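You operate a simulated robot arm through the tools that you are given. There is no shell and no other tool.

You run a simulated robot arm. Do the job below in one go: nothing can be reset, and whatever is moved stays where it is left.

TASK
Box the purple flower: lid on the gift box and the gold sleeve around it.
Fine: the flower is in the brown desk's bottom drawer; shut it again.

The check looks at the end state, three seconds after you hand in, the way a careful person would. Anything else that was tipped, shoved, dropped, spilled or broken makes it a failure. Lids that push on must go on centred and level and be pressed home; caps that screw on are set level and turned clockwise until they are tight.

THE ROBOT
A 7-joint arm with a two-finger parallel gripper, fixed in place. Base frame: the origin is on the floor under the middle of its stand, x ahead of it, y to its left, z up. Units: m, degrees, N and s.
It reaches about 1.247 m from its shoulder. Its first joint turns from -132.0 to 132.0 degrees. Payload 3.91 kg.
The TCP is the grasp point between the finger pads, 0.03 m short of the fingertips. In the tool frame z runs along the fingers and y along their closing line. Largest opening 0.11 m; finger width 0.02, thickness 0.01; the body of the gripper, 0.048 by 0.112 m, starts 0.055 m behind the TCP.
Orientation is that of the tool frame in the base frame, as [roll, pitch, yaw] about the fixed x, y, z axes, in that order (R = Rz(yaw) Ry(pitch) Rx(roll)). With the fingers straight down and closing along the base's y, the tool's x points along the base's -x, its y along +y and its z along -z.

THE INTERFACE
- The arm moves only by the tool arm_command. Its argument "series" is a list of rows, each an object (a shift or turn left out is 0, a gripper value left out holds the last) with "travel": the shift along the base's x, y, z in units of 20 mm (1.0 is 20 mm), a list of three; "delta_rot": the turn, a rotation vector about the base's x, y, z in units of 6 degrees (1.0 is 6 degrees), a list of three; "gripper": the opening in per cent of the stroke, from 0 (shut) to 100 (fully open). In form: [{"travel": [dx, dy, dz], "delta_rot": [rx, ry, rz], "gripper": gripper}, ...]. A call has 1 to 20 rows; each row shifts and turns the commanded pose from where the row before left it. A call with a number of a shift or a turn outside -1 to 1 is refused whole. Rows are played at 5 a second. More than 0.05 m and 8.6 degrees between two rows, or a gripper value outside its range, and nothing of the call is played. A pose out of reach is approached as far as the arm can. The call stops where the force on the tool passes 90 N (or 10 N more than at its start, if that is more) or the arm is blocked; 0.2 s more then pass. The fingers move at their own pace (about 0.108 m/s each) and stop on an object; they squeeze with about 21 N. The grip force told is the motor's: it shows also when the fingers shut on nothing. Time passes only in rows, and 0.2 s behind the last, so rows that do not move let the fingers close. The reply holds the time, the measured pose of the TCP, the force on the tool along the base axes, the opening and the grip force, in the units named above and with some noise, with the torque about the TCP (base axes, N m) and any sound that the robot's microphone picked up.
- Cameras (640 x 400 px; columns grow to the right, rows downward): "scene" is fixed at [0.222, 0.6506, 1.474]; the picture's right is [-0.48, -0.88, 0.00], its down [-0.85, 0.46, -0.24] and it looks along [0.21, -0.11, -0.97] (base axes); focal length 279 px, centre (320, 200). "wrist" rides on the gripper at [0.072, 0.017, -0.103] in the tool frame; the picture's right is [-0.23, 0.97, 0.00], its down [-0.76, -0.18, -0.62] and it looks along [-0.61, -0.14, 0.78] (tool axes); focal length 222 px, centre (320, 200).
- get_image(camera): a new picture of that camera. The clock stands still meanwhile.
- measure_at(camera, pixels): for up to 12 pixels [column, row] of the newest picture of that camera ("zoom" is the newest enlarged one), the place [x, y, z] in the base frame of the surface seen there, good to about 0.003 m. The clock stands still meanwhile.
- zoom(camera, box): a new picture of the part [left, top, right, bottom] of that camera's present view, enlarged. The clock stands still meanwhile.
- job_done(): hands the job in; it is judged then, once.

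Unless the task says otherwise, let go and move clear before handing in.

The tools are called after "Emit:" as name(argument=value, ...) on one line, values as JSON. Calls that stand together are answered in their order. arm_command: Moves the arm, as the interface text tells. Its arguments: {"type":"object","properties":{"series":{"type":"array","items":{"type":"object","properties":{"travel":{"type":"array","items":{"type":"number"}},"delta_rot":{"type":"array","items":{"type":"number"}},"gripper":{"type":"number"}}}}},"required":["series"]} The other tools are called the same way: get_image (camera) takes a picture; measure_at (camera, pixels) gives the place of the surface under pixels of a picture; zoom (camera, box) takes an enlarged picture of a part of a camera's view; job_done () hands the job in.

At the start:

```text
time_s: 0.0
tcp_pos: [0.3733, 0.4507, 1.0806]
orientation: [180.0, 0.1, -179.9]
wrist_force: [-0.4, 0.4, 0.0]
moment: [-0.01, 0.03, 0.0]
gripper_width: 0.1101
grip_force: 0.1
```

scene: 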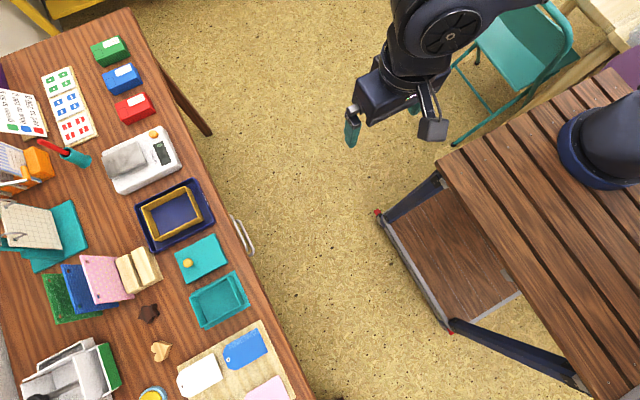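
wrist: 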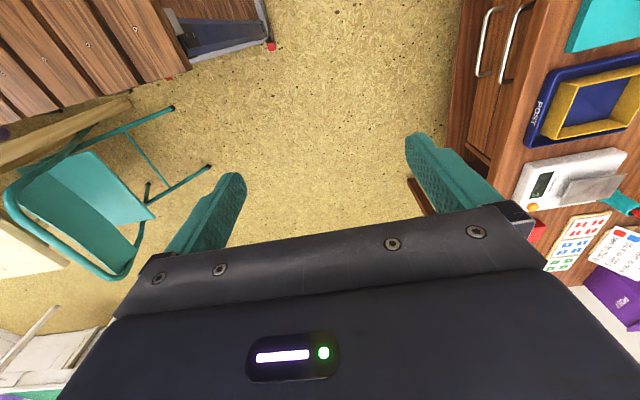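

The first pictures show a brown desk with teal box parts near (202,258) and (218,298), a gold frame in a navy tray near (172,213), and drawer handles near (240,232). I'll look closer before moving.

Emit:
zoom(camera="scene", box=[120, 160, 280, 340])

Emit:
zoom(camera="wrist", box=[420, 0, 640, 240])

Emit:
measure_at(camera="scene", pixels=[[202, 258], [187, 263], [218, 300], [218, 284], [172, 213], [141, 208], [192, 190], [240, 232], [232, 220], [250, 250], [175, 251], [227, 263]])

Emit:
measure_at(camera="wrist", pixels=[[490, 10], [480, 75], [525, 10], [503, 80], [485, 40], [513, 40], [470, 60], [460, 100], [475, 145], [500, 120], [525, 140], [610, 100]])

```text
2.22 times, centred on (200, 250) of scene
```

zoom: 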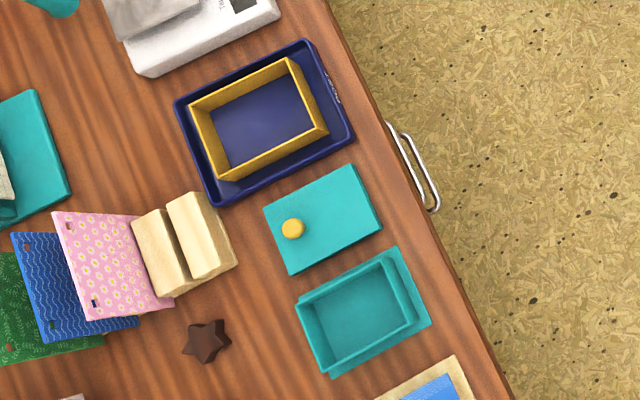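

```text
1.67 times, centred on (530, 120) of wrist
```

zoom: 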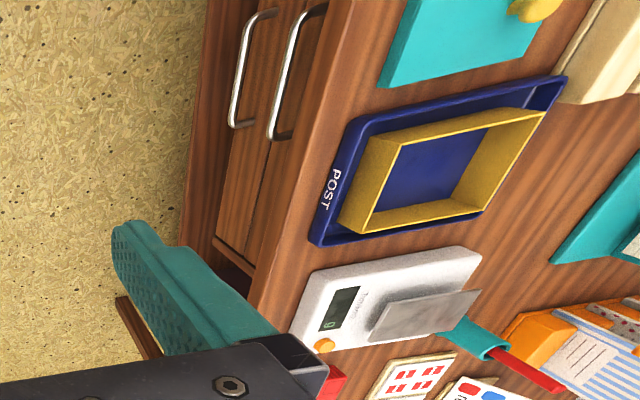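

```text
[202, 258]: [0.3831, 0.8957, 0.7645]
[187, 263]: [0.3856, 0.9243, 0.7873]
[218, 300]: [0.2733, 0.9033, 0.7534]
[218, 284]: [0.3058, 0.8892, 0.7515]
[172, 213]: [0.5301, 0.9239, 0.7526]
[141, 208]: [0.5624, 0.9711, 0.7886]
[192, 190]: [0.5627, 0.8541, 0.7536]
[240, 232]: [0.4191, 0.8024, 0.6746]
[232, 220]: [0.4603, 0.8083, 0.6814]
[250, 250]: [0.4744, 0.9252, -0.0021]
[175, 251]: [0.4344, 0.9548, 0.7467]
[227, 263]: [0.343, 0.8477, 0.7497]
```

```text
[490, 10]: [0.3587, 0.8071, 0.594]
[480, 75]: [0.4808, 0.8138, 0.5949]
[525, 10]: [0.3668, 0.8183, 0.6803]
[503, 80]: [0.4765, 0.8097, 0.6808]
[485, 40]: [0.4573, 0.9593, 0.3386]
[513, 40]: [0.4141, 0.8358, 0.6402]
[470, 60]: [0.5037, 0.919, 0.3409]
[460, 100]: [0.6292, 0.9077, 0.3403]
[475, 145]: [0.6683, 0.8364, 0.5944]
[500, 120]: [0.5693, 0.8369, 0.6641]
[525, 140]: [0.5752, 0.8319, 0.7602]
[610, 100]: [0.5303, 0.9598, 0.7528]
```

The lower handle is at about z 0.595 and the desk front at about y 0.836. I'll measure the box, lid and sleeve outlines in the enlarged scene picture.

Emit:
zoom(camera="scene", box=[170, 225, 260, 335])

```text
3.64 times, centred on (215, 280) of scene
```

zoom: 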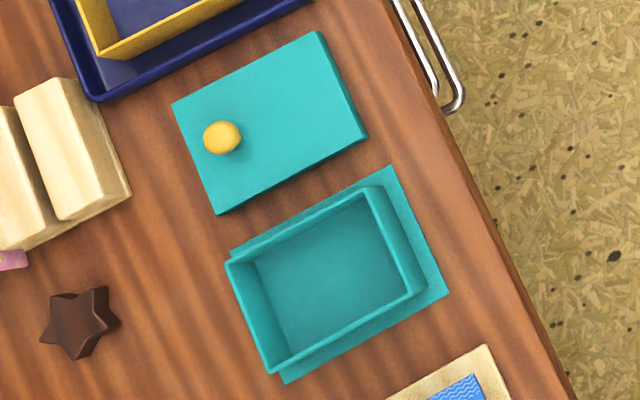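

The box stands on a wider foot plate; its walls rise from it, and the lid's knob is off-centre toward the far end. Measuring corner points now.

Emit:
measure_at(camera="zoom", pixels=[[174, 105], [318, 33], [362, 133], [218, 208], [222, 135], [270, 110], [229, 265], [377, 189], [419, 290], [272, 368], [325, 285], [390, 170]])

Emit:
measure_at(camera="zoom", pixels=[[442, 293], [286, 379], [235, 247], [395, 175], [430, 230], [435, 290], [245, 310], [300, 225], [345, 330], [400, 240], [450, 330], [540, 360]])

```text
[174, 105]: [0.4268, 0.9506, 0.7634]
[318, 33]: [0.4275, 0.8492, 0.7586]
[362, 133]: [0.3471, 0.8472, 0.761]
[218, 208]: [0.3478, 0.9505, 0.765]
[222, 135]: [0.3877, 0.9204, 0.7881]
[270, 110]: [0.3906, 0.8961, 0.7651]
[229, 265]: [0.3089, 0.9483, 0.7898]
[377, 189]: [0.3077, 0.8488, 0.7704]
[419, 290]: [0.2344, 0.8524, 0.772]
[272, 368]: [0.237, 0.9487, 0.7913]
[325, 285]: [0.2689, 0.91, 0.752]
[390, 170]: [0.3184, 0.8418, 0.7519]
```

```text
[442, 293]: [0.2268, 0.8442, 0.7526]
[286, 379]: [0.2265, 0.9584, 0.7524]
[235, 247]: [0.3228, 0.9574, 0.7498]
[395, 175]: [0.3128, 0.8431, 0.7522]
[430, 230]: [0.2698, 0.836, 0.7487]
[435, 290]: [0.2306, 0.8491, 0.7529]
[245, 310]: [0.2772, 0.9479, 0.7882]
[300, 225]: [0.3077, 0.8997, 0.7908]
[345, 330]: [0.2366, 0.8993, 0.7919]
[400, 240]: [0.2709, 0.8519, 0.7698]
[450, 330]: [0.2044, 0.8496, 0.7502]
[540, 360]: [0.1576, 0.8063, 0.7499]
```

Everything sits square to the base axes: box foot centred near (0.2725, 0.9005), lid centre near (0.387, 0.8995) with the knob at about y 0.922. Now I'll measure the sleeve and its tray.

Emit:
zoom(camera="scene", box=[125, 165, 225, 265])

```text
4.00 times, centred on (175, 215) of scene
```

zoom: 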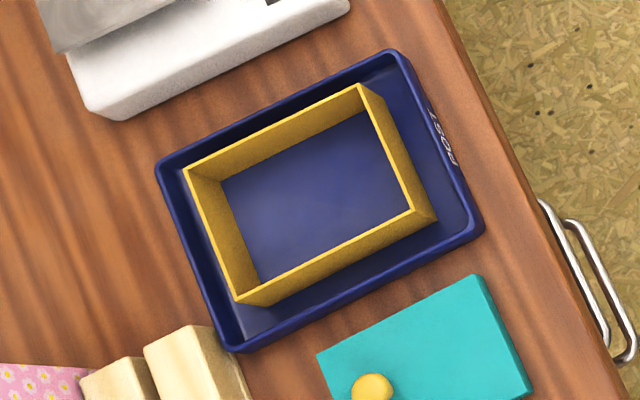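

Emit:
measure_at(camera="zoom", pixels=[[184, 168], [360, 86], [412, 211], [239, 299], [190, 200], [270, 128], [388, 150], [325, 258], [300, 190], [436, 218], [265, 306], [420, 170]])

Emit:
measure_at(camera="zoom", pixels=[[160, 165], [393, 52], [480, 232], [233, 347], [200, 250], [280, 108], [430, 130], [350, 290], [450, 200], [255, 325], [485, 130], [560, 250]])

```text
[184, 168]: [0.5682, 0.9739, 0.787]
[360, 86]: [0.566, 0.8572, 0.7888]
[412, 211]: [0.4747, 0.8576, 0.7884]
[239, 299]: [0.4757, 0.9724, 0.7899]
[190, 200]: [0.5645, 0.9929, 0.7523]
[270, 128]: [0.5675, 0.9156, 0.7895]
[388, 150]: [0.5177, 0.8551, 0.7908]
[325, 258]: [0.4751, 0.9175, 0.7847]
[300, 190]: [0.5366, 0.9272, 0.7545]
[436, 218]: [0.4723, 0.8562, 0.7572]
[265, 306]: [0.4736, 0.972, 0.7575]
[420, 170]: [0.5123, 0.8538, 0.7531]
```

```text
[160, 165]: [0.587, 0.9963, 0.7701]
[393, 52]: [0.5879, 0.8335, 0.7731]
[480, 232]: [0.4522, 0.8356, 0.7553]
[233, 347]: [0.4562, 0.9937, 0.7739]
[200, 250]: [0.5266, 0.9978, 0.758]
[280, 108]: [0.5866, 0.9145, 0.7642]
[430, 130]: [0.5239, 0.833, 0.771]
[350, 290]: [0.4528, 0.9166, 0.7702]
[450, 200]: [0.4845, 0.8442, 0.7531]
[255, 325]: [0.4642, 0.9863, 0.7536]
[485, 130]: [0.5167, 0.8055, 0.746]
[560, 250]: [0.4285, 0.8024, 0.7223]
```

The sleeve is about 0.096 by 0.118 m outside with its top at 0.789, standing in the POST tray with gaps of about 16 mm. Before moving I'll check what stands near the arm's path on the right side.

Emit:
measure_at(camera="scene", pixels=[[445, 165], [525, 100], [600, 385], [440, 220], [378, 212], [450, 330], [495, 60], [570, 30], [470, 190], [415, 105], [352, 130], [300, 380]])

Emit:
get_image(camera="wrist")

```text
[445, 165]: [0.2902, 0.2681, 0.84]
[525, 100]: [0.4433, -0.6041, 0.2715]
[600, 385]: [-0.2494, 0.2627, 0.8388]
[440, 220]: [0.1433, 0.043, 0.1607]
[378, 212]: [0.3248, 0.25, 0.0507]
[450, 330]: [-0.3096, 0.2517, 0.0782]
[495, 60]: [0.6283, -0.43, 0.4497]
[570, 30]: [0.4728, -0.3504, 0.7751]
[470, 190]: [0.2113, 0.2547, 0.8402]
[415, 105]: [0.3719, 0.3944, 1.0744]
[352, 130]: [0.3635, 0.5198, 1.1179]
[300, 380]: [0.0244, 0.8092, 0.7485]
```

```text
taken
```

wrist: 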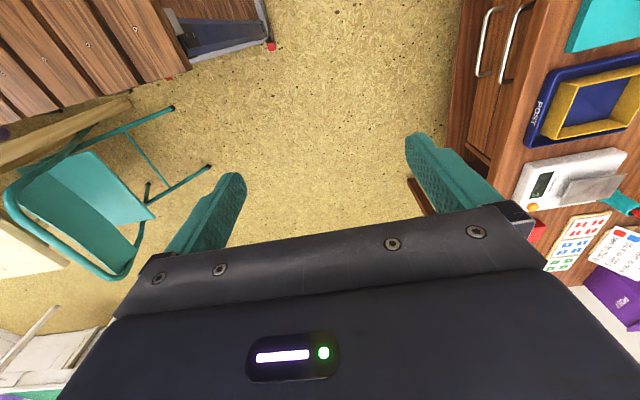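

The robot's own stand reaches to x 0.30, y 0.27 at z 0.84, so I must keep the forearm clear of that corner. Next I tilt the hand toward the desk while moving down in front of it, to look at the drawer fronts.

Emit:
arm_command(series=[{"travel": [0.15, 0.4, -0.6], "delta_rot": [1, 0, 0], "gripper": 60}, {"travel": [0.15, 0.4, -0.6], "delta_rot": [1, 0, 0]}, {"travel": [0.15, 0.4, -0.6], "delta_rot": [1, 0, 0]}, {"travel": [0.15, 0.4, -0.6], "delta_rot": [1, 0, 0]}, {"travel": [0.15, 0.4, -0.6], "delta_rot": [1, 0, 0]}, {"travel": [0.15, 0.4, -0.6], "delta_rot": [1, 0, 0]}, {"travel": [0.15, 0.4, -0.6], "delta_rot": [1, 0, 0]}, {"travel": [0.15, 0.4, -0.6], "delta_rot": [1, 0, 0]}, {"travel": [0.15, 0.4, -0.6], "delta_rot": [1, 0, 0]}, {"travel": [0.15, 0.4, -0.6], "delta_rot": [1, 0, 0]}])

Emit:
get_image(camera="wrist")

Emit:
get_image(camera="scene")

```text
time_s: 2.2
tcp_pos: [0.4019, 0.531, 0.9624]
orientation: [119.8, 0.1, -179.9]
wrist_force: [-0.8, 0.5, -0.1]
moment: [-0.06, -0.02, -0.08]
gripper_width: 0.0658
grip_force: 0.0
```

```text
taken
```

wrist: 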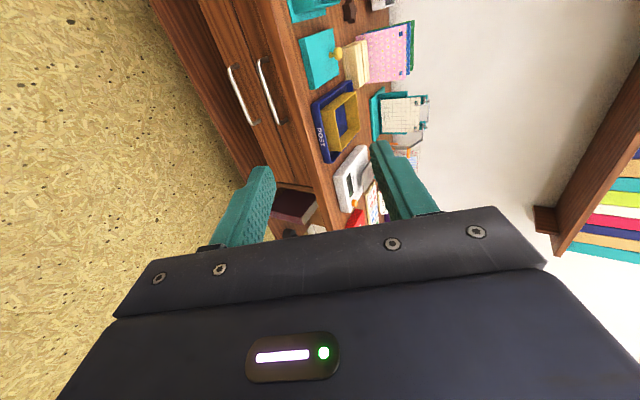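

```text
taken
```

scene: 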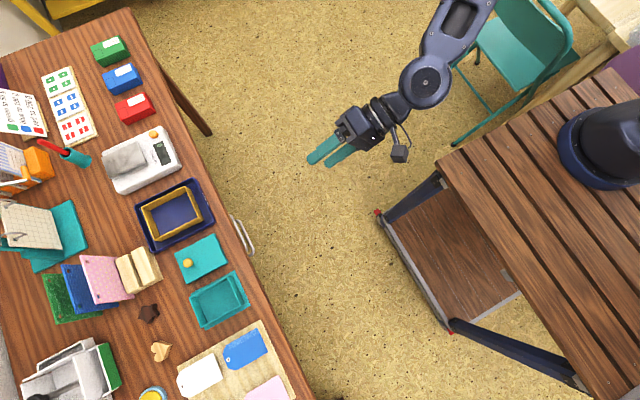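

The wrist picture shows two drawers with handles at (240,95) and (268,90). I'll enlarge it to check nothing sits below them.

Emit:
zoom(camera="wrist", box=[150, 0, 400, 240])

Emit:
measure_at(camera="wrist", pixels=[[233, 72], [240, 95], [254, 122], [262, 65], [270, 92], [283, 120], [220, 60], [245, 60], [275, 60], [230, 140], [285, 170], [300, 205]])

```text
1.67 times, centred on (275, 120) of wrist
```

zoom: 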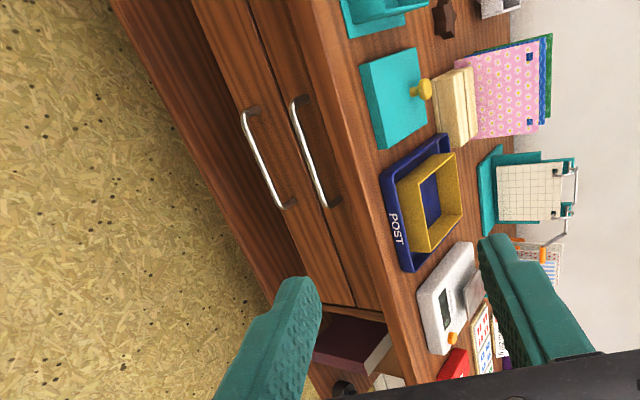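

```text
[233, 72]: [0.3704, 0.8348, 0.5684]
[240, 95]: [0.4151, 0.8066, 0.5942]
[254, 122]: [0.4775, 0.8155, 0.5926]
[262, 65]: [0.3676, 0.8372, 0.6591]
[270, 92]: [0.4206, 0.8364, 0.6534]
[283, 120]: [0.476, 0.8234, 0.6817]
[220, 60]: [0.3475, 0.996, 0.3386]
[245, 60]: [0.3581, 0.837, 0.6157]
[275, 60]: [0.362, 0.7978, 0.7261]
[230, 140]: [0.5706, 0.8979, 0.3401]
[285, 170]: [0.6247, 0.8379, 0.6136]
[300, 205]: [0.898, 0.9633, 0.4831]
```

The two drawers are stacked (fronts at y 0.836), lower handle bar at about y 0.811, z 0.593, x 0.36 to 0.48, and the desktop overhangs to y 0.80. I'll go to a pre-grasp pose before the lower bar, hand tilted 18° below horizontal and opened to 30 mm.

Emit:
arm_command(series=[{"travel": [0.064, 0.53, -1], "delta_rot": [1, 0, 0], "gripper": 30}, {"travel": [0.064, 0.53, -1], "delta_rot": [1, 0, 0]}, {"travel": [0.064, 0.53, -1]}, {"travel": [0.064, 0.53, -1]}, {"travel": [0.064, 0.53, -1]}, {"travel": [0.064, 0.53, -1]}, {"travel": [0.064, 0.53, -1]}, {"travel": [0.064, 0.53, -1]}, {"travel": [0.064, 0.53, -1]}, {"travel": [0.064, 0.53, -1]}, {"travel": [0.064, 0.53, -1]}, {"travel": [0.064, 0.53, -1]}, {"travel": [0.064, 0.53, -1]}, {"travel": [0.064, 0.53, -1]}])

Emit:
get_image(camera="wrist")

Emit:
get_image(camera="scene")

```text
time_s: 5.2
tcp_pos: [0.4193, 0.6788, 0.6805]
orientation: [108.0, 0.0, -179.9]
wrist_force: [-0.1, 0.4, 0.9]
moment: [0.01, 0.01, -0.04]
gripper_width: 0.0329
grip_force: 0.0
```

```text
taken
```

wrist: 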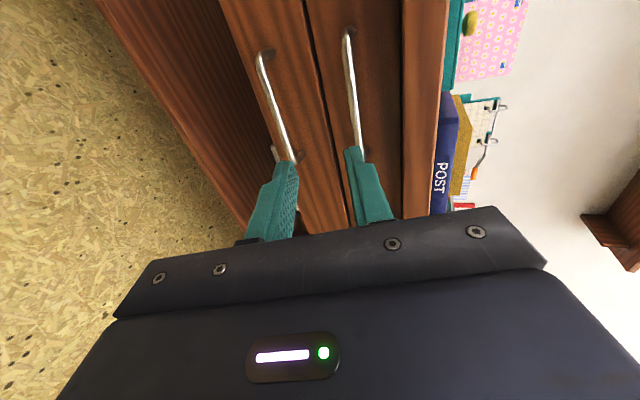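

```text
taken
```

scene: 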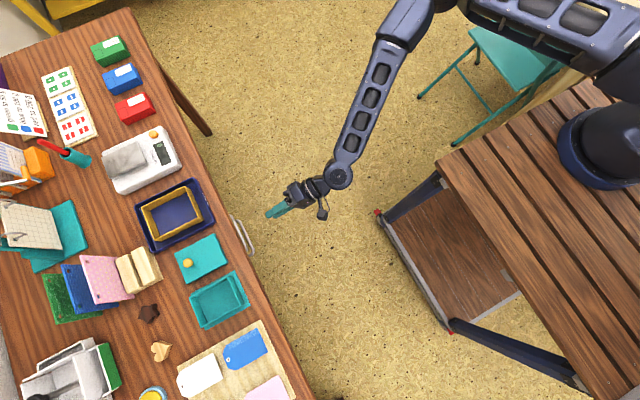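

The arm hangs clear on the +x side, and the lower bar runs from (262,55) to (290,155) in the wrist view. I'll measure the bar closely.

Emit:
zoom(camera="wrist", box=[230, 30, 390, 180])

Emit:
measure_at(camera="wrist", pixels=[[268, 85], [272, 95], [277, 110], [282, 125], [350, 80], [354, 110], [300, 60], [310, 100], [325, 100], [395, 60], [403, 60], [255, 60]])

```text
2.67 times, centred on (310, 105) of wrist
```

zoom: 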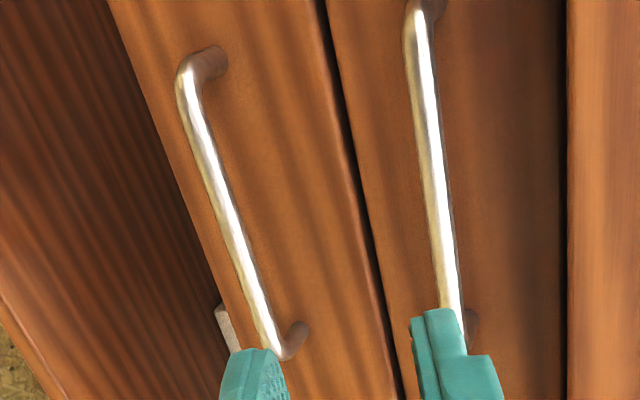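

```text
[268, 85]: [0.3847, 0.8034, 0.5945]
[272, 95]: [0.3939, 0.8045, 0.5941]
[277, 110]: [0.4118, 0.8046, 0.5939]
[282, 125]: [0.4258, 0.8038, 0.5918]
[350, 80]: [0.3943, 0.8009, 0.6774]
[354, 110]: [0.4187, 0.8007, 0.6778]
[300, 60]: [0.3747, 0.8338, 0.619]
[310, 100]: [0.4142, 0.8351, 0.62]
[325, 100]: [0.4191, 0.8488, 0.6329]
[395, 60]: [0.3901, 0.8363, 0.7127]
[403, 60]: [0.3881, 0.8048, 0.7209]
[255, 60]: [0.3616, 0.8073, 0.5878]
```

The bar's centre is about y 0.808, z 0.592. I'll lower to the line of approach and then slide in along the fingers until the bar is between the pads.

Emit:
arm_command(series=[{"travel": [0.03, 0.7, -0.82], "gripper": 30}, {"travel": [0, 0.7, -0.82]}, {"travel": [0, 0.75, -0.82]}, {"travel": [0, 0.75, -0.82]}, {"travel": [0, 0.713, -0.232]}, {"travel": [0, 0.713, -0.232]}, {"travel": [0, 0.713, -0.232]}, {"travel": [0, 0.713, -0.232]}])

Emit:
get_image(camera="wrist")

```text
time_s: 7.0
tcp_pos: [0.4216, 0.7941, 0.5963]
orientation: [107.9, -0.1, -179.8]
wrist_force: [0.6, -0.2, 0.1]
moment: [0.01, -0.03, -0.01]
gripper_width: 0.0331
grip_force: 0.0
```

```text
taken
```

wrist: 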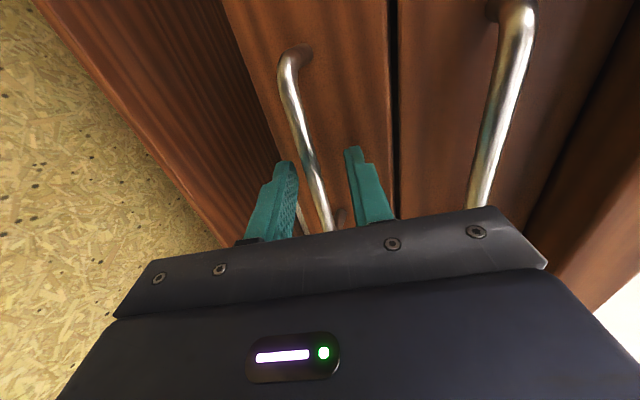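

The bar at (318,190) now lies between the two fingers with no contact force. I'll close on it and let the fingers settle.

Emit:
arm_command(series=[{"gripper": 0}, {"gripper": 0}, {"gripper": 0}, {"gripper": 0}])

Emit:
get_image(camera="wrist")

```text
time_s: 8.0
tcp_pos: [0.4218, 0.7921, 0.5933]
orientation: [108.3, 0.0, -179.9]
wrist_force: [-0.2, -14.7, -42.5]
moment: [-0.64, -0.03, -0.69]
gripper_width: 0.0096
grip_force: 45.1
```

```text
taken
```

wrist: 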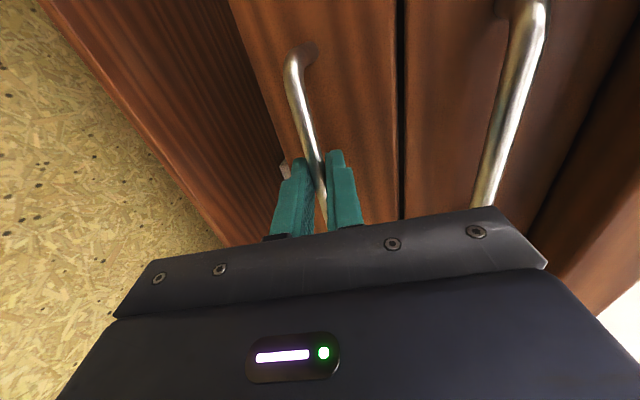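

The grip holds the 9.6 mm bar, but it sits about 4 mm lower than commanded (−42 N in z). I'll lower the commanded pose to relieve this, then pull gently.

Emit:
arm_command(series=[{"travel": [0, -0.1, -0.2], "gripper": 0}, {}])

```text
time_s: 8.6
tcp_pos: [0.4219, 0.7932, 0.5933]
orientation: [107.8, 0.0, -179.9]
wrist_force: [-1.9, 1.1, -23.8]
moment: [-0.3, 0.51, 0.81]
gripper_width: 0.0096
grip_force: 45.1
```

The downward pull on the tool halved to −24 N; I'll lower another 3 mm.

Emit:
arm_command(series=[{"travel": [0, 0, -0.15], "gripper": 0}, {}])

```text
time_s: 9.2
tcp_pos: [0.4214, 0.7937, 0.5934]
orientation: [107.8, 0.2, -180.0]
wrist_force: [-6.1, -4.8, 21.1]
moment: [0.32, 0.58, 0.83]
gripper_width: 0.0097
grip_force: 45.4
```

Now it reads +21 N, so the balance point lies halfway; I'll come up 1.5 mm and begin the pull in small steps.

Emit:
arm_command(series=[{"travel": [0, 0, 0.07], "gripper": 0}, {"travel": [0, -0.3, 0]}, {"travel": [0, -0.5, 0]}, {"travel": [0, -0.5, 0]}, {"travel": [0, -0.5, 0]}])

```text
time_s: 10.4
tcp_pos: [0.4213, 0.7564, 0.5941]
orientation: [107.8, 0.2, 179.9]
wrist_force: [-4.1, 1.5, 40.0]
moment: [0.56, 0.24, -0.22]
gripper_width: 0.0097
grip_force: 44.7
```

The drawer came with the hand (TCP y 0.756) but the vertical load crept to +40 N; I'll raise slightly and keep pulling.

Emit:
arm_command(series=[{"travel": [0, -0.3, 0.1], "gripper": 0}, {"travel": [0, -0.6, 0]}, {"travel": [0, -0.6, 0]}, {"travel": [0, -0.6, 0]}])

Emit:
get_image(camera="scene")

```text
time_s: 11.4
tcp_pos: [0.4213, 0.7139, 0.5932]
orientation: [107.9, -0.1, -179.9]
wrist_force: [0.6, 1.1, 19.2]
moment: [0.24, 0.62, 1.03]
gripper_width: 0.0096
grip_force: 45.1
```

```text
taken
```

scene: 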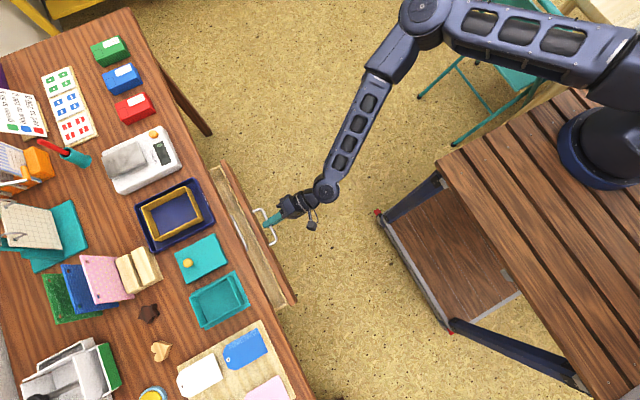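

The drawer slides out well (its front shows from (225,165) to (290,305)). I'll pull further.

Emit:
arm_command(series=[{"travel": [0, -0.6, 0.05], "gripper": 0}, {"travel": [0, -0.7, 0]}, {"travel": [0, -0.7, 0]}, {"travel": [0, -0.7, 0]}, {"travel": [0, -0.7, 0]}])

Emit:
get_image(camera="scene")

```text
time_s: 12.6
tcp_pos: [0.4215, 0.6453, 0.5926]
orientation: [108.1, -0.1, -180.0]
wrist_force: [-3.4, 1.1, -19.8]
moment: [-0.29, 0.36, 0.43]
gripper_width: 0.0096
grip_force: 44.8
```

```text
taken
```

scene: 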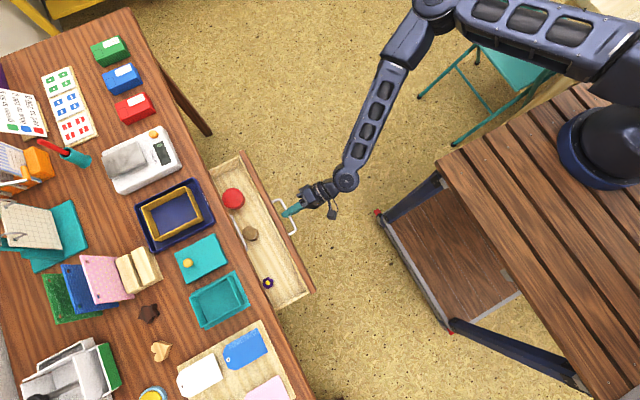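

Inside the drawer I see a red disc at (233,198), a brown piece at (250,233) and something purple at (268,283). Zooming in there.

Emit:
zoom(camera="scene", box=[200, 150, 330, 320])

Emit:
measure_at(camera="scene", pixels=[[268, 283], [233, 198], [250, 233], [280, 283], [278, 298], [310, 292], [245, 155], [260, 190], [300, 280], [275, 270], [255, 285], [265, 310]])

```text
2.35 times, centred on (265, 235) of scene
```

zoom: 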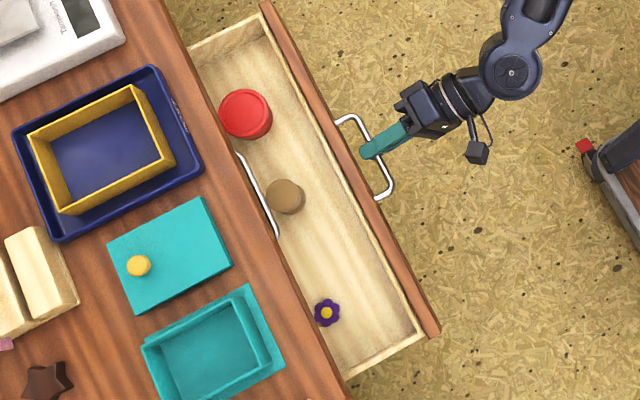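

```text
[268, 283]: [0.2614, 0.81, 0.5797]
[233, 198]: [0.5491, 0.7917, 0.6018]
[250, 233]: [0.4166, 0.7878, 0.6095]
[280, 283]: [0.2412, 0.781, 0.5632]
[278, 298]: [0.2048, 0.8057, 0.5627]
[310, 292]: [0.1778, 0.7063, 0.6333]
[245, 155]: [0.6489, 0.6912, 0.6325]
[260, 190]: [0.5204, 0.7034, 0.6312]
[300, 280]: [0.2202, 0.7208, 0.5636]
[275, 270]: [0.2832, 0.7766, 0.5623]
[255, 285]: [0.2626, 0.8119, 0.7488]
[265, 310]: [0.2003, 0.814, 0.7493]
```

The purple flower (yellow centre at (268,283)) is at about (0.261, 0.810, 0.58), still under the desktop edge at y 0.80. I'll pull the drawer about 9 cm further.

Emit:
arm_command(series=[{"travel": [0, -0.6, -0.06], "gripper": 0}, {"travel": [0, -0.6, 0]}, {"travel": [0, -0.6, 0]}, {"travel": [0, -0.6, 0]}, {"travel": [0, -0.6, 0]}])

Emit:
get_image(camera="scene")

```text
time_s: 13.8
tcp_pos: [0.4214, 0.588, 0.5938]
orientation: [107.9, -0.1, -180.0]
wrist_force: [-5.9, 1.3, -10.6]
moment: [-0.18, 0.13, -0.45]
gripper_width: 0.0098
grip_force: 44.9
```

```text
taken
```

scene: 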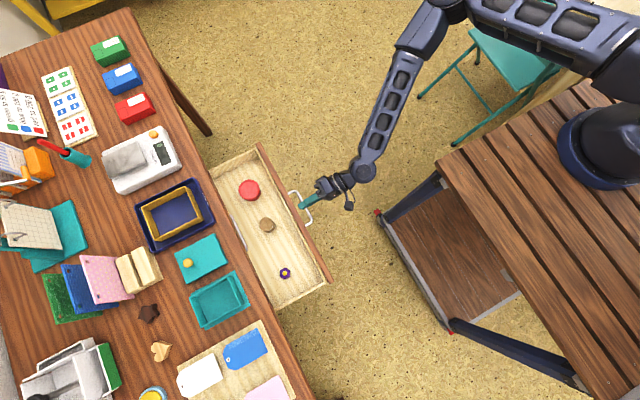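

Emit:
zoom(camera="scene", box=[205, 140, 335, 320])

Emit:
measure_at(camera="scene", pixels=[[285, 273], [285, 268], [280, 273], [290, 273], [250, 190], [267, 225], [270, 290], [318, 280], [330, 280], [260, 145]])

```text
2.22 times, centred on (270, 230) of scene
```

zoom: 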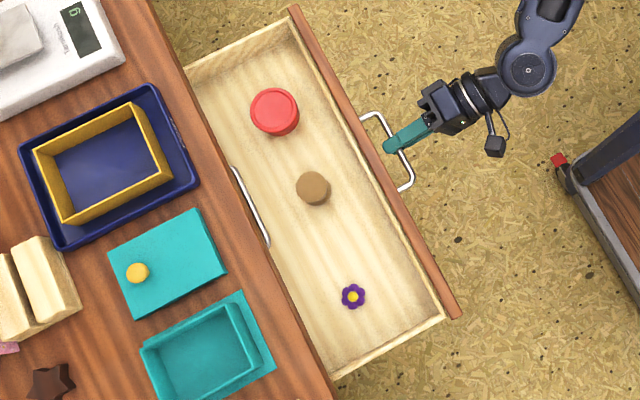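

```text
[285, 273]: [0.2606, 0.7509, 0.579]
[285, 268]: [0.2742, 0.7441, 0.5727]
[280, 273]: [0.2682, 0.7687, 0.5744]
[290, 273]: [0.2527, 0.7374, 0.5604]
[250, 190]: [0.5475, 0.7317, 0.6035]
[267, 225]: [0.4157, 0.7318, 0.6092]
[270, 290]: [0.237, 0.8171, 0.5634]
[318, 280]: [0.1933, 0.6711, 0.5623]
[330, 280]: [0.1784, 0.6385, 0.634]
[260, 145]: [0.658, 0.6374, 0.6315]
```

The flower is now at about (0.2606, 0.751). I'll pull 3 cm more for clearance from the desk edge, then release the handle.

Emit:
arm_command(series=[{"travel": [0, -0.5, -0.03], "gripper": 0}, {"travel": [0, -0.5, 0]}, {"travel": [0, -0.5, 0]}, {}, {"gripper": 28}, {"gripper": 28}, {}])

Emit:
get_image(camera="wrist")

Emit:
get_image(camera="scene")

```text
time_s: 15.4
tcp_pos: [0.4204, 0.5555, 0.5926]
orientation: [108.0, 0.0, -180.0]
wrist_force: [-0.1, -0.2, 0.0]
moment: [0.01, 0.01, 0.02]
gripper_width: 0.0308
grip_force: 0.0
```

```text
taken
```

wrist: 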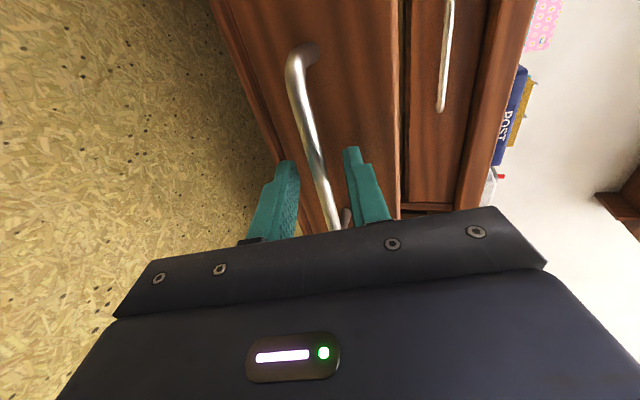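

```text
taken
```

scene: 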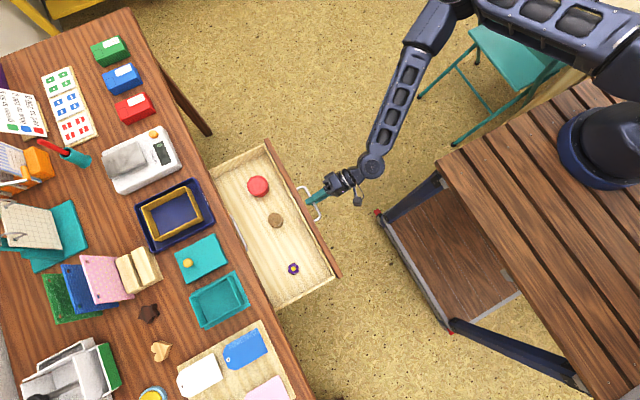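

The fingers are open around the bar with no force left. I'll back off along the fingers, rise, and turn the hand to point down.

Emit:
arm_command(series=[{"travel": [0, -0.951, 0.309], "gripper": 28}, {"travel": [0, -0.951, 0.309]}, {"travel": [0, -0.951, 0.309]}, {"travel": [0, 0, 1]}, {"travel": [0, 0, 1]}, {"travel": [0, 0, 1]}, {"travel": [0, 0, 1]}, {"travel": [0, 0, 1]}, {"travel": [0, 0, 1]}, {"travel": [0, 0, 1]}, {"travel": [0, 0, 1]}, {"travel": [0, 0, 1]}, {"travel": [0, 0, 1]}, {"travel": [0, 0, 1]}, {"travel": [0, 0, 1]}, {"travel": [0, 0, 1]}, {"travel": [0, 0, 1]}])

Emit:
arm_command(series=[{"delta_rot": [-1, 0, 0], "gripper": 60}, {"delta_rot": [-1, 0, 0]}, {"delta_rot": [-1, 0, 0]}, {"delta_rot": [-1, 0, 0]}, {"delta_rot": [-1, 0, 0]}, {"delta_rot": [-1, 0, 0]}, {"delta_rot": [-1, 0, 0]}, {"delta_rot": [-1, 0, 0]}, {"delta_rot": [-1, 0, 0]}, {"delta_rot": [-1, 0, 0]}, {"delta_rot": [-1, 0, 0]}, {"delta_rot": [-1, 0, 0]}])

Emit:
get_image(camera="scene")

```text
time_s: 19.0
tcp_pos: [0.4207, 0.4992, 0.8919]
orientation: [108.0, 0.0, -179.9]
wrist_force: [-1.0, 1.0, 0.9]
moment: [-0.01, -0.01, -0.01]
gripper_width: 0.0308
grip_force: 0.0
```

```text
time_s: 21.6
tcp_pos: [0.4228, 0.4995, 0.8927]
orientation: [-179.8, 0.0, -180.0]
wrist_force: [0.5, -0.4, -0.2]
moment: [0.03, 0.02, -0.01]
gripper_width: 0.0659
grip_force: 0.2
```

```text
taken
```

scene: 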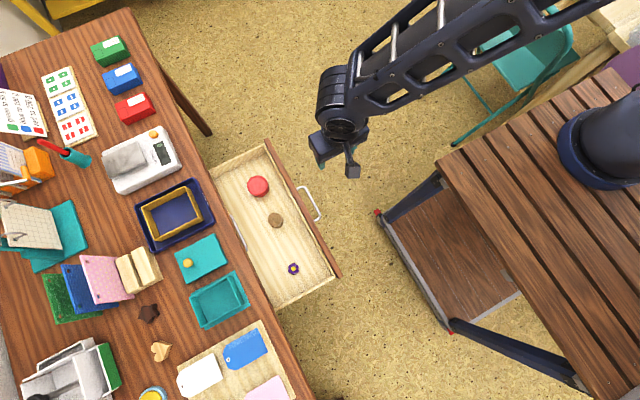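

The hand points down again at (0.423, 0.4995, 0.893), and the flower is at about (293,268) in the scene. I'll yaw 90° so the fingers close along x and move above the drawer, short of the flower, to look.

Emit:
arm_command(series=[{"travel": [-0.54, 0.5, -0.2], "delta_rot": [0, 0, 1], "gripper": 60}, {"travel": [-0.54, 0.5, -0.2], "delta_rot": [0, 0, 1]}, {"travel": [-0.54, 0.5, -0.2], "delta_rot": [0, 0, 1]}, {"travel": [-0.54, 0.5, -0.2], "delta_rot": [0, 0, 1]}, {"travel": [-0.54, 0.5, -0.2], "delta_rot": [0, 0, 1]}, {"travel": [-0.54, 0.5, -0.2], "delta_rot": [0, 0, 1]}, {"travel": [-0.54, 0.5, -0.2], "delta_rot": [0, 0, 1]}, {"travel": [-0.54, 0.5, -0.2], "delta_rot": [0, 0, 1]}, {"travel": [-0.54, 0.5, -0.2], "delta_rot": [0, 0, 1]}, {"travel": [-0.54, 0.5, -0.2], "delta_rot": [0, 0, 1]}, {"travel": [-0.54, 0.5, -0.2], "delta_rot": [0, 0, 1]}, {"travel": [-0.54, 0.5, -0.2], "delta_rot": [0, 0, 1]}, {"travel": [-0.54, 0.5, -0.2], "delta_rot": [0, 0, 1]}, {"travel": [-0.54, 0.5, -0.2], "delta_rot": [0, 0, 1]}, {"travel": [-0.54, 0.5, -0.2], "delta_rot": [0, 0, 1]}])

Emit:
get_image(camera="wrist")

Emit:
get_image(camera="scene")

```text
time_s: 24.8
tcp_pos: [0.2587, 0.6483, 0.8313]
orientation: [180.0, 0.0, -89.8]
wrist_force: [0.1, -0.2, 0.2]
moment: [0.0, -0.01, -0.02]
gripper_width: 0.0658
grip_force: 0.0
```

```text
taken
```

wrist: 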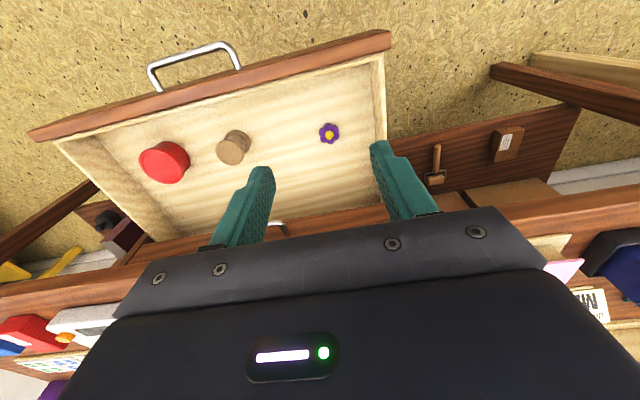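

```text
taken
```

scene: 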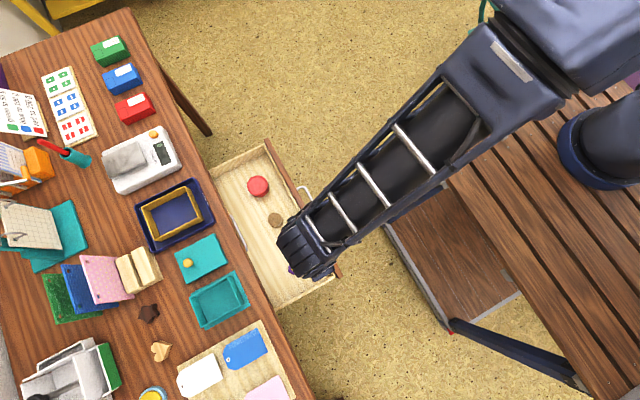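

The wrist view shows the flower at (329,132) between the fingers' line, clear of the brown and red pieces. I'll measure its outline.

Emit:
zoom(camera="wrist", box=[300, 105, 360, 165])

Emit:
measure_at(camera="wrist", pixels=[[329, 134], [329, 125], [321, 132], [338, 132], [325, 142], [335, 141], [312, 140], [345, 120], [300, 150], [380, 80], [370, 60], [345, 215]])

```text
6.67 times, centred on (330, 135) of wrist
```

zoom: 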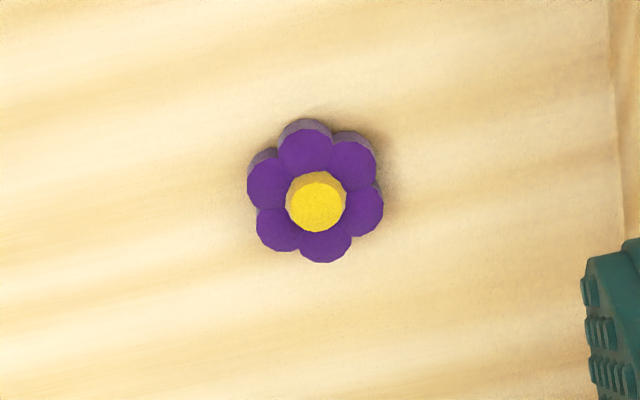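

```text
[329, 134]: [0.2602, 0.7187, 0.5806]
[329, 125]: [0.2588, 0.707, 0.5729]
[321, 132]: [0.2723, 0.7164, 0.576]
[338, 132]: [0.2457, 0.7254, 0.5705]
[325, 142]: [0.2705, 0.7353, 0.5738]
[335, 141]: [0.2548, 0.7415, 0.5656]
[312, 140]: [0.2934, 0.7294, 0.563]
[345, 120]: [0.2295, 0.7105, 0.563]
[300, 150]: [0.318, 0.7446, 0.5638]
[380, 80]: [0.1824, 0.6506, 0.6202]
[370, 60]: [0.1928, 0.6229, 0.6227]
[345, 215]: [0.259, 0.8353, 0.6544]
```

The flower centre is at about (0.260, 0.720), petals about 37 mm across with tops at 0.574. Before descending I check how high the forearm passes over the stand's corner.

Emit:
measure_at(camera="scene", pixels=[[320, 240], [360, 200], [400, 165], [440, 130], [480, 90], [520, 60], [430, 185], [460, 165], [400, 210], [560, 100], [300, 250], [490, 140]])

```text
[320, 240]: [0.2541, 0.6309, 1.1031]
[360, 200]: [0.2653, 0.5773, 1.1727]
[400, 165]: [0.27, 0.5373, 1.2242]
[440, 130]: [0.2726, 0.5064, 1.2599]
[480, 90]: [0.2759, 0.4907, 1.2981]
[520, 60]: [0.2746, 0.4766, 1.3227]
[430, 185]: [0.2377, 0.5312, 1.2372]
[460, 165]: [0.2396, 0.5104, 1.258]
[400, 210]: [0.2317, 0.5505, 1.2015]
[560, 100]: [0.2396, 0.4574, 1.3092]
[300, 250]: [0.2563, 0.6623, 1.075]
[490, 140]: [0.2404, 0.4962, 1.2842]
```

The forearm is well above the stand (z 1.1–1.3), so lowering is safe. I'll move over the flower and go down partway.

Emit:
arm_command(series=[{"travel": [0.02, 0.6, -0.5], "gripper": 60}, {"travel": [0.02, 0.6, -0.5]}, {"travel": [0.02, 0.6, -0.5]}, {"travel": [0, 0.6, -0.5]}, {"travel": [0, 0.6, -0.5]}, {"travel": [0, 0.58, -0.5]}, {"travel": [0, 0, -0.9]}, {"travel": [0, 0, -0.9]}, {"travel": [0, 0, -0.9]}, {"travel": [0, 0, -0.9]}, {"travel": [0, 0, -0.9]}])

Emit:
get_image(camera="wrist")

Emit:
get_image(camera="scene")

```text
time_s: 27.2
tcp_pos: [0.2597, 0.7213, 0.6819]
orientation: [180.0, 0.0, -90.0]
wrist_force: [0.3, -0.6, 0.3]
moment: [0.0, -0.01, -0.03]
gripper_width: 0.0662
grip_force: 0.0
```

```text
taken
```

wrist: 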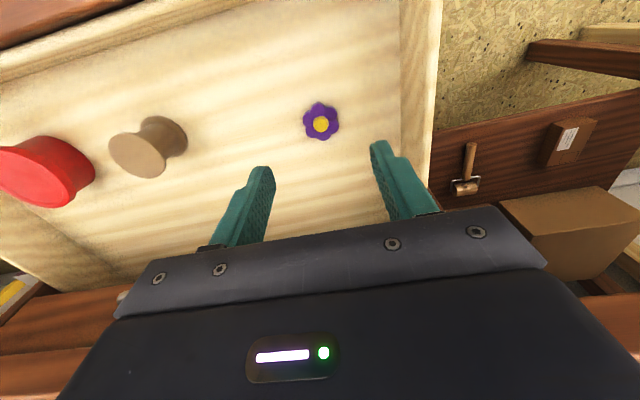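

```text
taken
```

scene: 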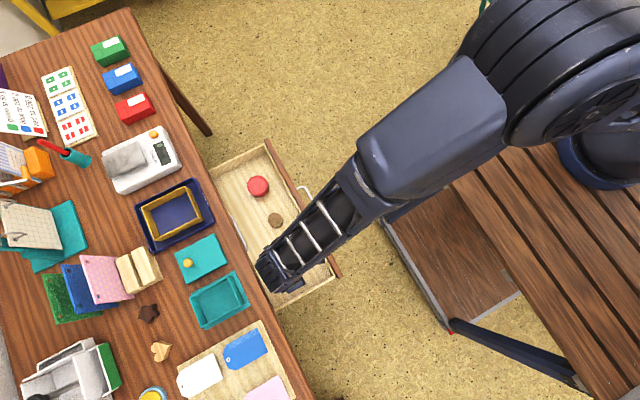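

Emit:
measure_at(camera="wrist", pixels=[[321, 125], [320, 105], [306, 118], [336, 120], [309, 133], [323, 139], [333, 133], [311, 110], [332, 111], [350, 140], [290, 140], [265, 175]])

Emit:
zoom(camera="wrist", box=[220, 80, 420, 220])

```text
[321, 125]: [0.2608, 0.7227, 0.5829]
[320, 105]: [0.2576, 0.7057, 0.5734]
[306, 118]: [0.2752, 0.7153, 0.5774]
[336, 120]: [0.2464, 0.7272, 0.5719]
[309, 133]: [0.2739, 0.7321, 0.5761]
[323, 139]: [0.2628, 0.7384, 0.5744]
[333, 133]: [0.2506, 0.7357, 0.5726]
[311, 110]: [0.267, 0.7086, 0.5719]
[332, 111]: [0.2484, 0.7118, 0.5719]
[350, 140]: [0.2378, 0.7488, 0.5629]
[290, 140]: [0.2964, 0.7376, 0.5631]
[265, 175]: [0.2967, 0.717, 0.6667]
```

```text
2.86 times, centred on (320, 150) of wrist
```

zoom: 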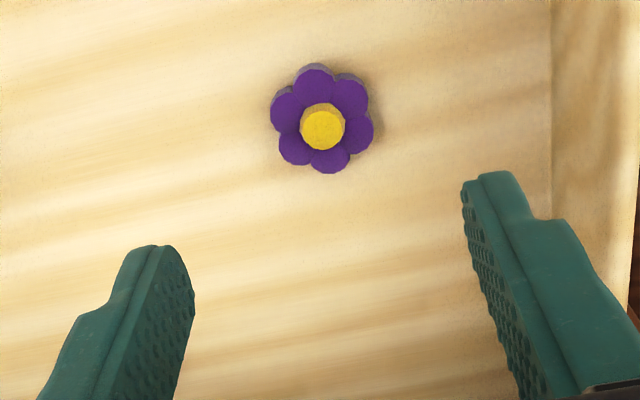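

The flower centre reads (0.2615, 0.722), right under the TCP. I'll lower to about z 0.597 so the fingertips are just above the drawer floor, then close.

Emit:
arm_command(series=[{"travel": [0.05, 0, -0.8], "gripper": 60}, {"travel": [0, 0, -0.8]}, {"travel": [0, 0, -0.8]}, {"travel": [0, 0, -0.8]}, {"travel": [0, 0, -0.6]}, {"travel": [0, 0, -0.45]}, {}])

Emit:
get_image(camera="wrist")

```text
time_s: 28.8
tcp_pos: [0.2605, 0.7219, 0.5953]
orientation: [180.0, 0.1, -90.0]
wrist_force: [-0.3, 0.2, -0.2]
moment: [0.0, 0.01, 0.01]
gripper_width: 0.0659
grip_force: 0.0
```

```text
taken
```

wrist: 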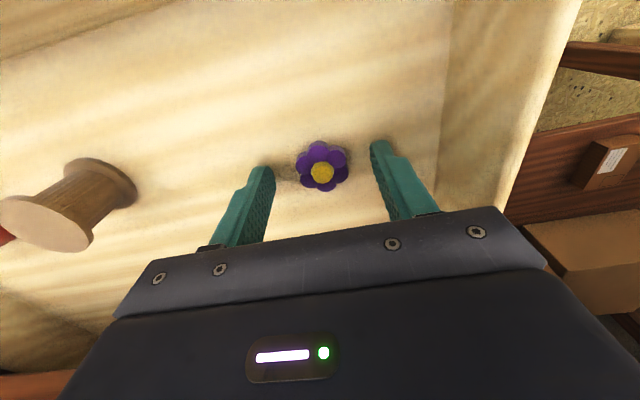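

The flower sits centred between the fingers, fingertips about 2 mm above the floor. Closing now and lifting a little.

Emit:
arm_command(series=[{"gripper": 30}, {"gripper": 15}, {"gripper": 0}, {"gripper": 0}, {"gripper": 0}, {"travel": [0, 0, 0.5], "gripper": 0}, {"travel": [0, 0, 0.8]}, {"travel": [0, 0, 0.8]}])

Emit:
get_image(camera="wrist")

```text
time_s: 30.6
tcp_pos: [0.2607, 0.7212, 0.6376]
orientation: [-179.9, 0.1, -89.9]
wrist_force: [-0.3, -0.5, -0.2]
moment: [-0.02, 0.0, 0.0]
gripper_width: 0.0284
grip_force: 20.7
```

```text
taken
```

wrist: 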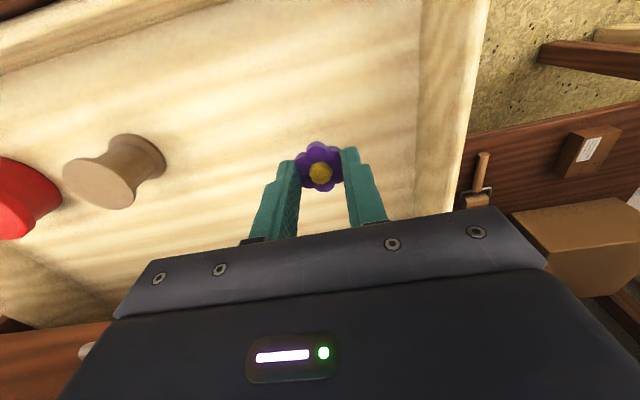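

The flower is held (28 mm grip, 20.7 N) and lifted clear. I'll raise it straight up well above the desk.

Emit:
arm_command(series=[{"travel": [0, 0, 1], "gripper": 0}, {"travel": [0, 0, 1]}, {"travel": [0, 0, 1]}, {"travel": [0, 0, 1]}, {"travel": [0, 0, 1]}, {"travel": [0, 0, 1]}, {"travel": [0, 0, 1]}, {"travel": [0, 0, 1]}, {"travel": [0, 0, 1]}, {"travel": [0, 0, 1]}, {"travel": [0, 0, 1]}, {"travel": [0, 0, 1]}, {"travel": [0, 0, 1]}])

Emit:
get_image(camera="wrist")

```text
time_s: 33.4
tcp_pos: [0.2606, 0.7204, 0.8978]
orientation: [-180.0, 0.0, -89.9]
wrist_force: [-0.6, 0.2, -1.5]
moment: [-0.01, -0.04, 0.0]
gripper_width: 0.0277
grip_force: 21.0
```

```text
taken
```

wrist: 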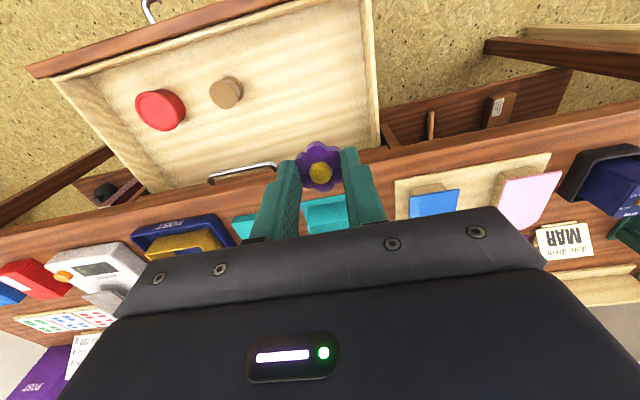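

The flower hangs level at (318,165). I'll carry it over the box, staying high.

Emit:
arm_command(series=[{"travel": [0.07, 1, 0], "gripper": 0}, {"travel": [0.07, 1, 0]}, {"travel": [0.07, 1, 0]}, {"travel": [0.07, 1, 0]}, {"travel": [0.07, 1, 0]}, {"travel": [0.07, 1, 0]}, {"travel": [0.07, 1, 0]}, {"travel": [0.06, 1, 0]}, {"travel": [0, 1, 0]}])

Emit:
get_image(camera="wrist")

Emit:
get_image(camera="scene")

```text
time_s: 35.4
tcp_pos: [0.271, 0.9008, 0.8987]
orientation: [-180.0, 0.0, -90.1]
wrist_force: [-0.7, -0.5, 0.2]
moment: [0.01, -0.01, 0.02]
gripper_width: 0.0275
grip_force: 21.7
```

```text
taken
```

wrist: 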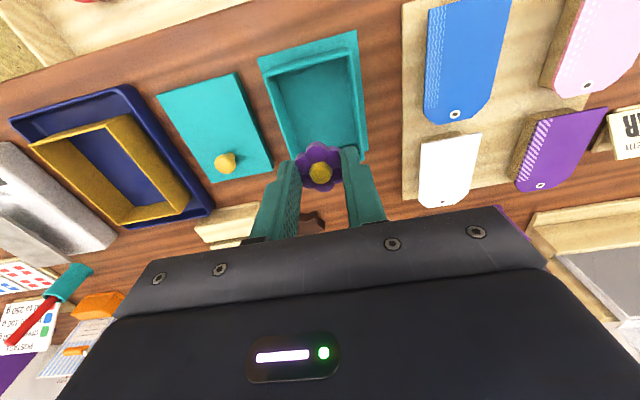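

```text
taken
```

scene: 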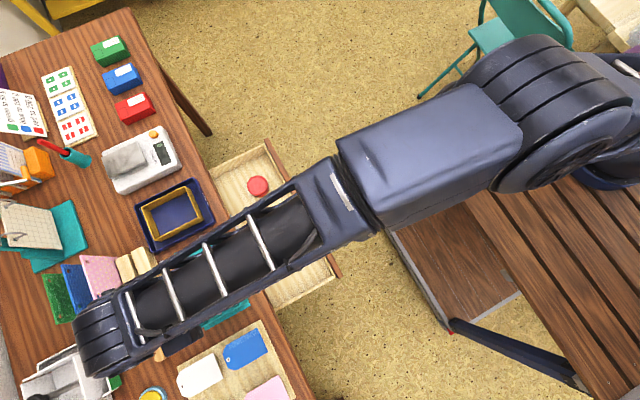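

The box is now straight below the held flower, seen at (320,105). I'll measure its rim from here for exact centring.

Emit:
zoom(camera="wrist", box=[150, 20, 390, 190])

```text
2.35 times, centred on (270, 105) of wrist
```

zoom: 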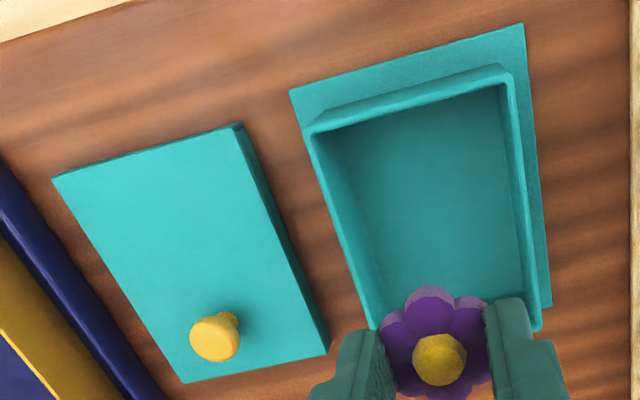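

Emit:
measure_at(camera="zoom", pixels=[[308, 132], [505, 78], [535, 300], [370, 300], [340, 200], [518, 180], [410, 103], [430, 180], [322, 160], [515, 130], [292, 92], [520, 28]])

Emit:
measure_at(camera="zoom", pixels=[[55, 182], [238, 126], [326, 352], [185, 378], [215, 340], [150, 250], [345, 205], [351, 230], [526, 200], [533, 220], [545, 290], [400, 88]])

```text
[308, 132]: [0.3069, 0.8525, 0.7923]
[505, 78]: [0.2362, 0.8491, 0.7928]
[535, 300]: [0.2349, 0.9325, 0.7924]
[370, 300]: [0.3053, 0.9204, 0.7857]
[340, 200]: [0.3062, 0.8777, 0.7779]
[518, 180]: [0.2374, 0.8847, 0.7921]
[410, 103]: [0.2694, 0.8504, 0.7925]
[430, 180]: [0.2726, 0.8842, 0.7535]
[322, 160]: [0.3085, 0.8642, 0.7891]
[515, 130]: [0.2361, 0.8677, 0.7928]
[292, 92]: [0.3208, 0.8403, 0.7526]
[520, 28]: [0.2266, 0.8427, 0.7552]
```

```text
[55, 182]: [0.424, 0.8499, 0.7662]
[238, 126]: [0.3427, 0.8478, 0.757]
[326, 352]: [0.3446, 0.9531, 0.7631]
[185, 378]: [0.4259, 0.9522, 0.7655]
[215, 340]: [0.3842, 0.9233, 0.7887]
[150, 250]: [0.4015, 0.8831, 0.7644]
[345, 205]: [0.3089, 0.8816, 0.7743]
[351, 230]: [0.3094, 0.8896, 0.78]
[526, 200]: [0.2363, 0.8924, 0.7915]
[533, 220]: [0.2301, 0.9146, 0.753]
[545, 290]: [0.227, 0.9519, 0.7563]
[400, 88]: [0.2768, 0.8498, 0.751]
```

The rim centre is at (0.272, 0.900), rim top 0.7925, inner floor 0.7535. I'll lower the flower into the middle until it is a few millimetres above the floor.

Emit:
arm_command(series=[{"travel": [0.05, -0.03, -0.9], "gripper": 0}, {"travel": [0, 0, -0.9]}, {"travel": [0, 0, -0.9]}, {"travel": [0, 0, -0.9]}, {"travel": [0, 0, -0.8]}, {"travel": [0, 0, -0.6]}, {"travel": [0, 0, -0.3]}, {}])

Emit:
get_image(camera="wrist")

```text
time_s: 37.2
tcp_pos: [0.2742, 0.901, 0.7917]
orientation: [-180.0, -0.1, -89.9]
wrist_force: [-0.1, -0.1, -0.8]
moment: [0.03, 0.0, -0.01]
gripper_width: 0.0277
grip_force: 21.0
```

```text
taken
```

wrist: 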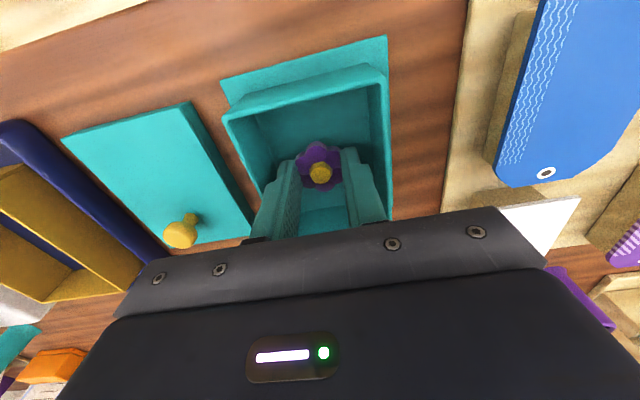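

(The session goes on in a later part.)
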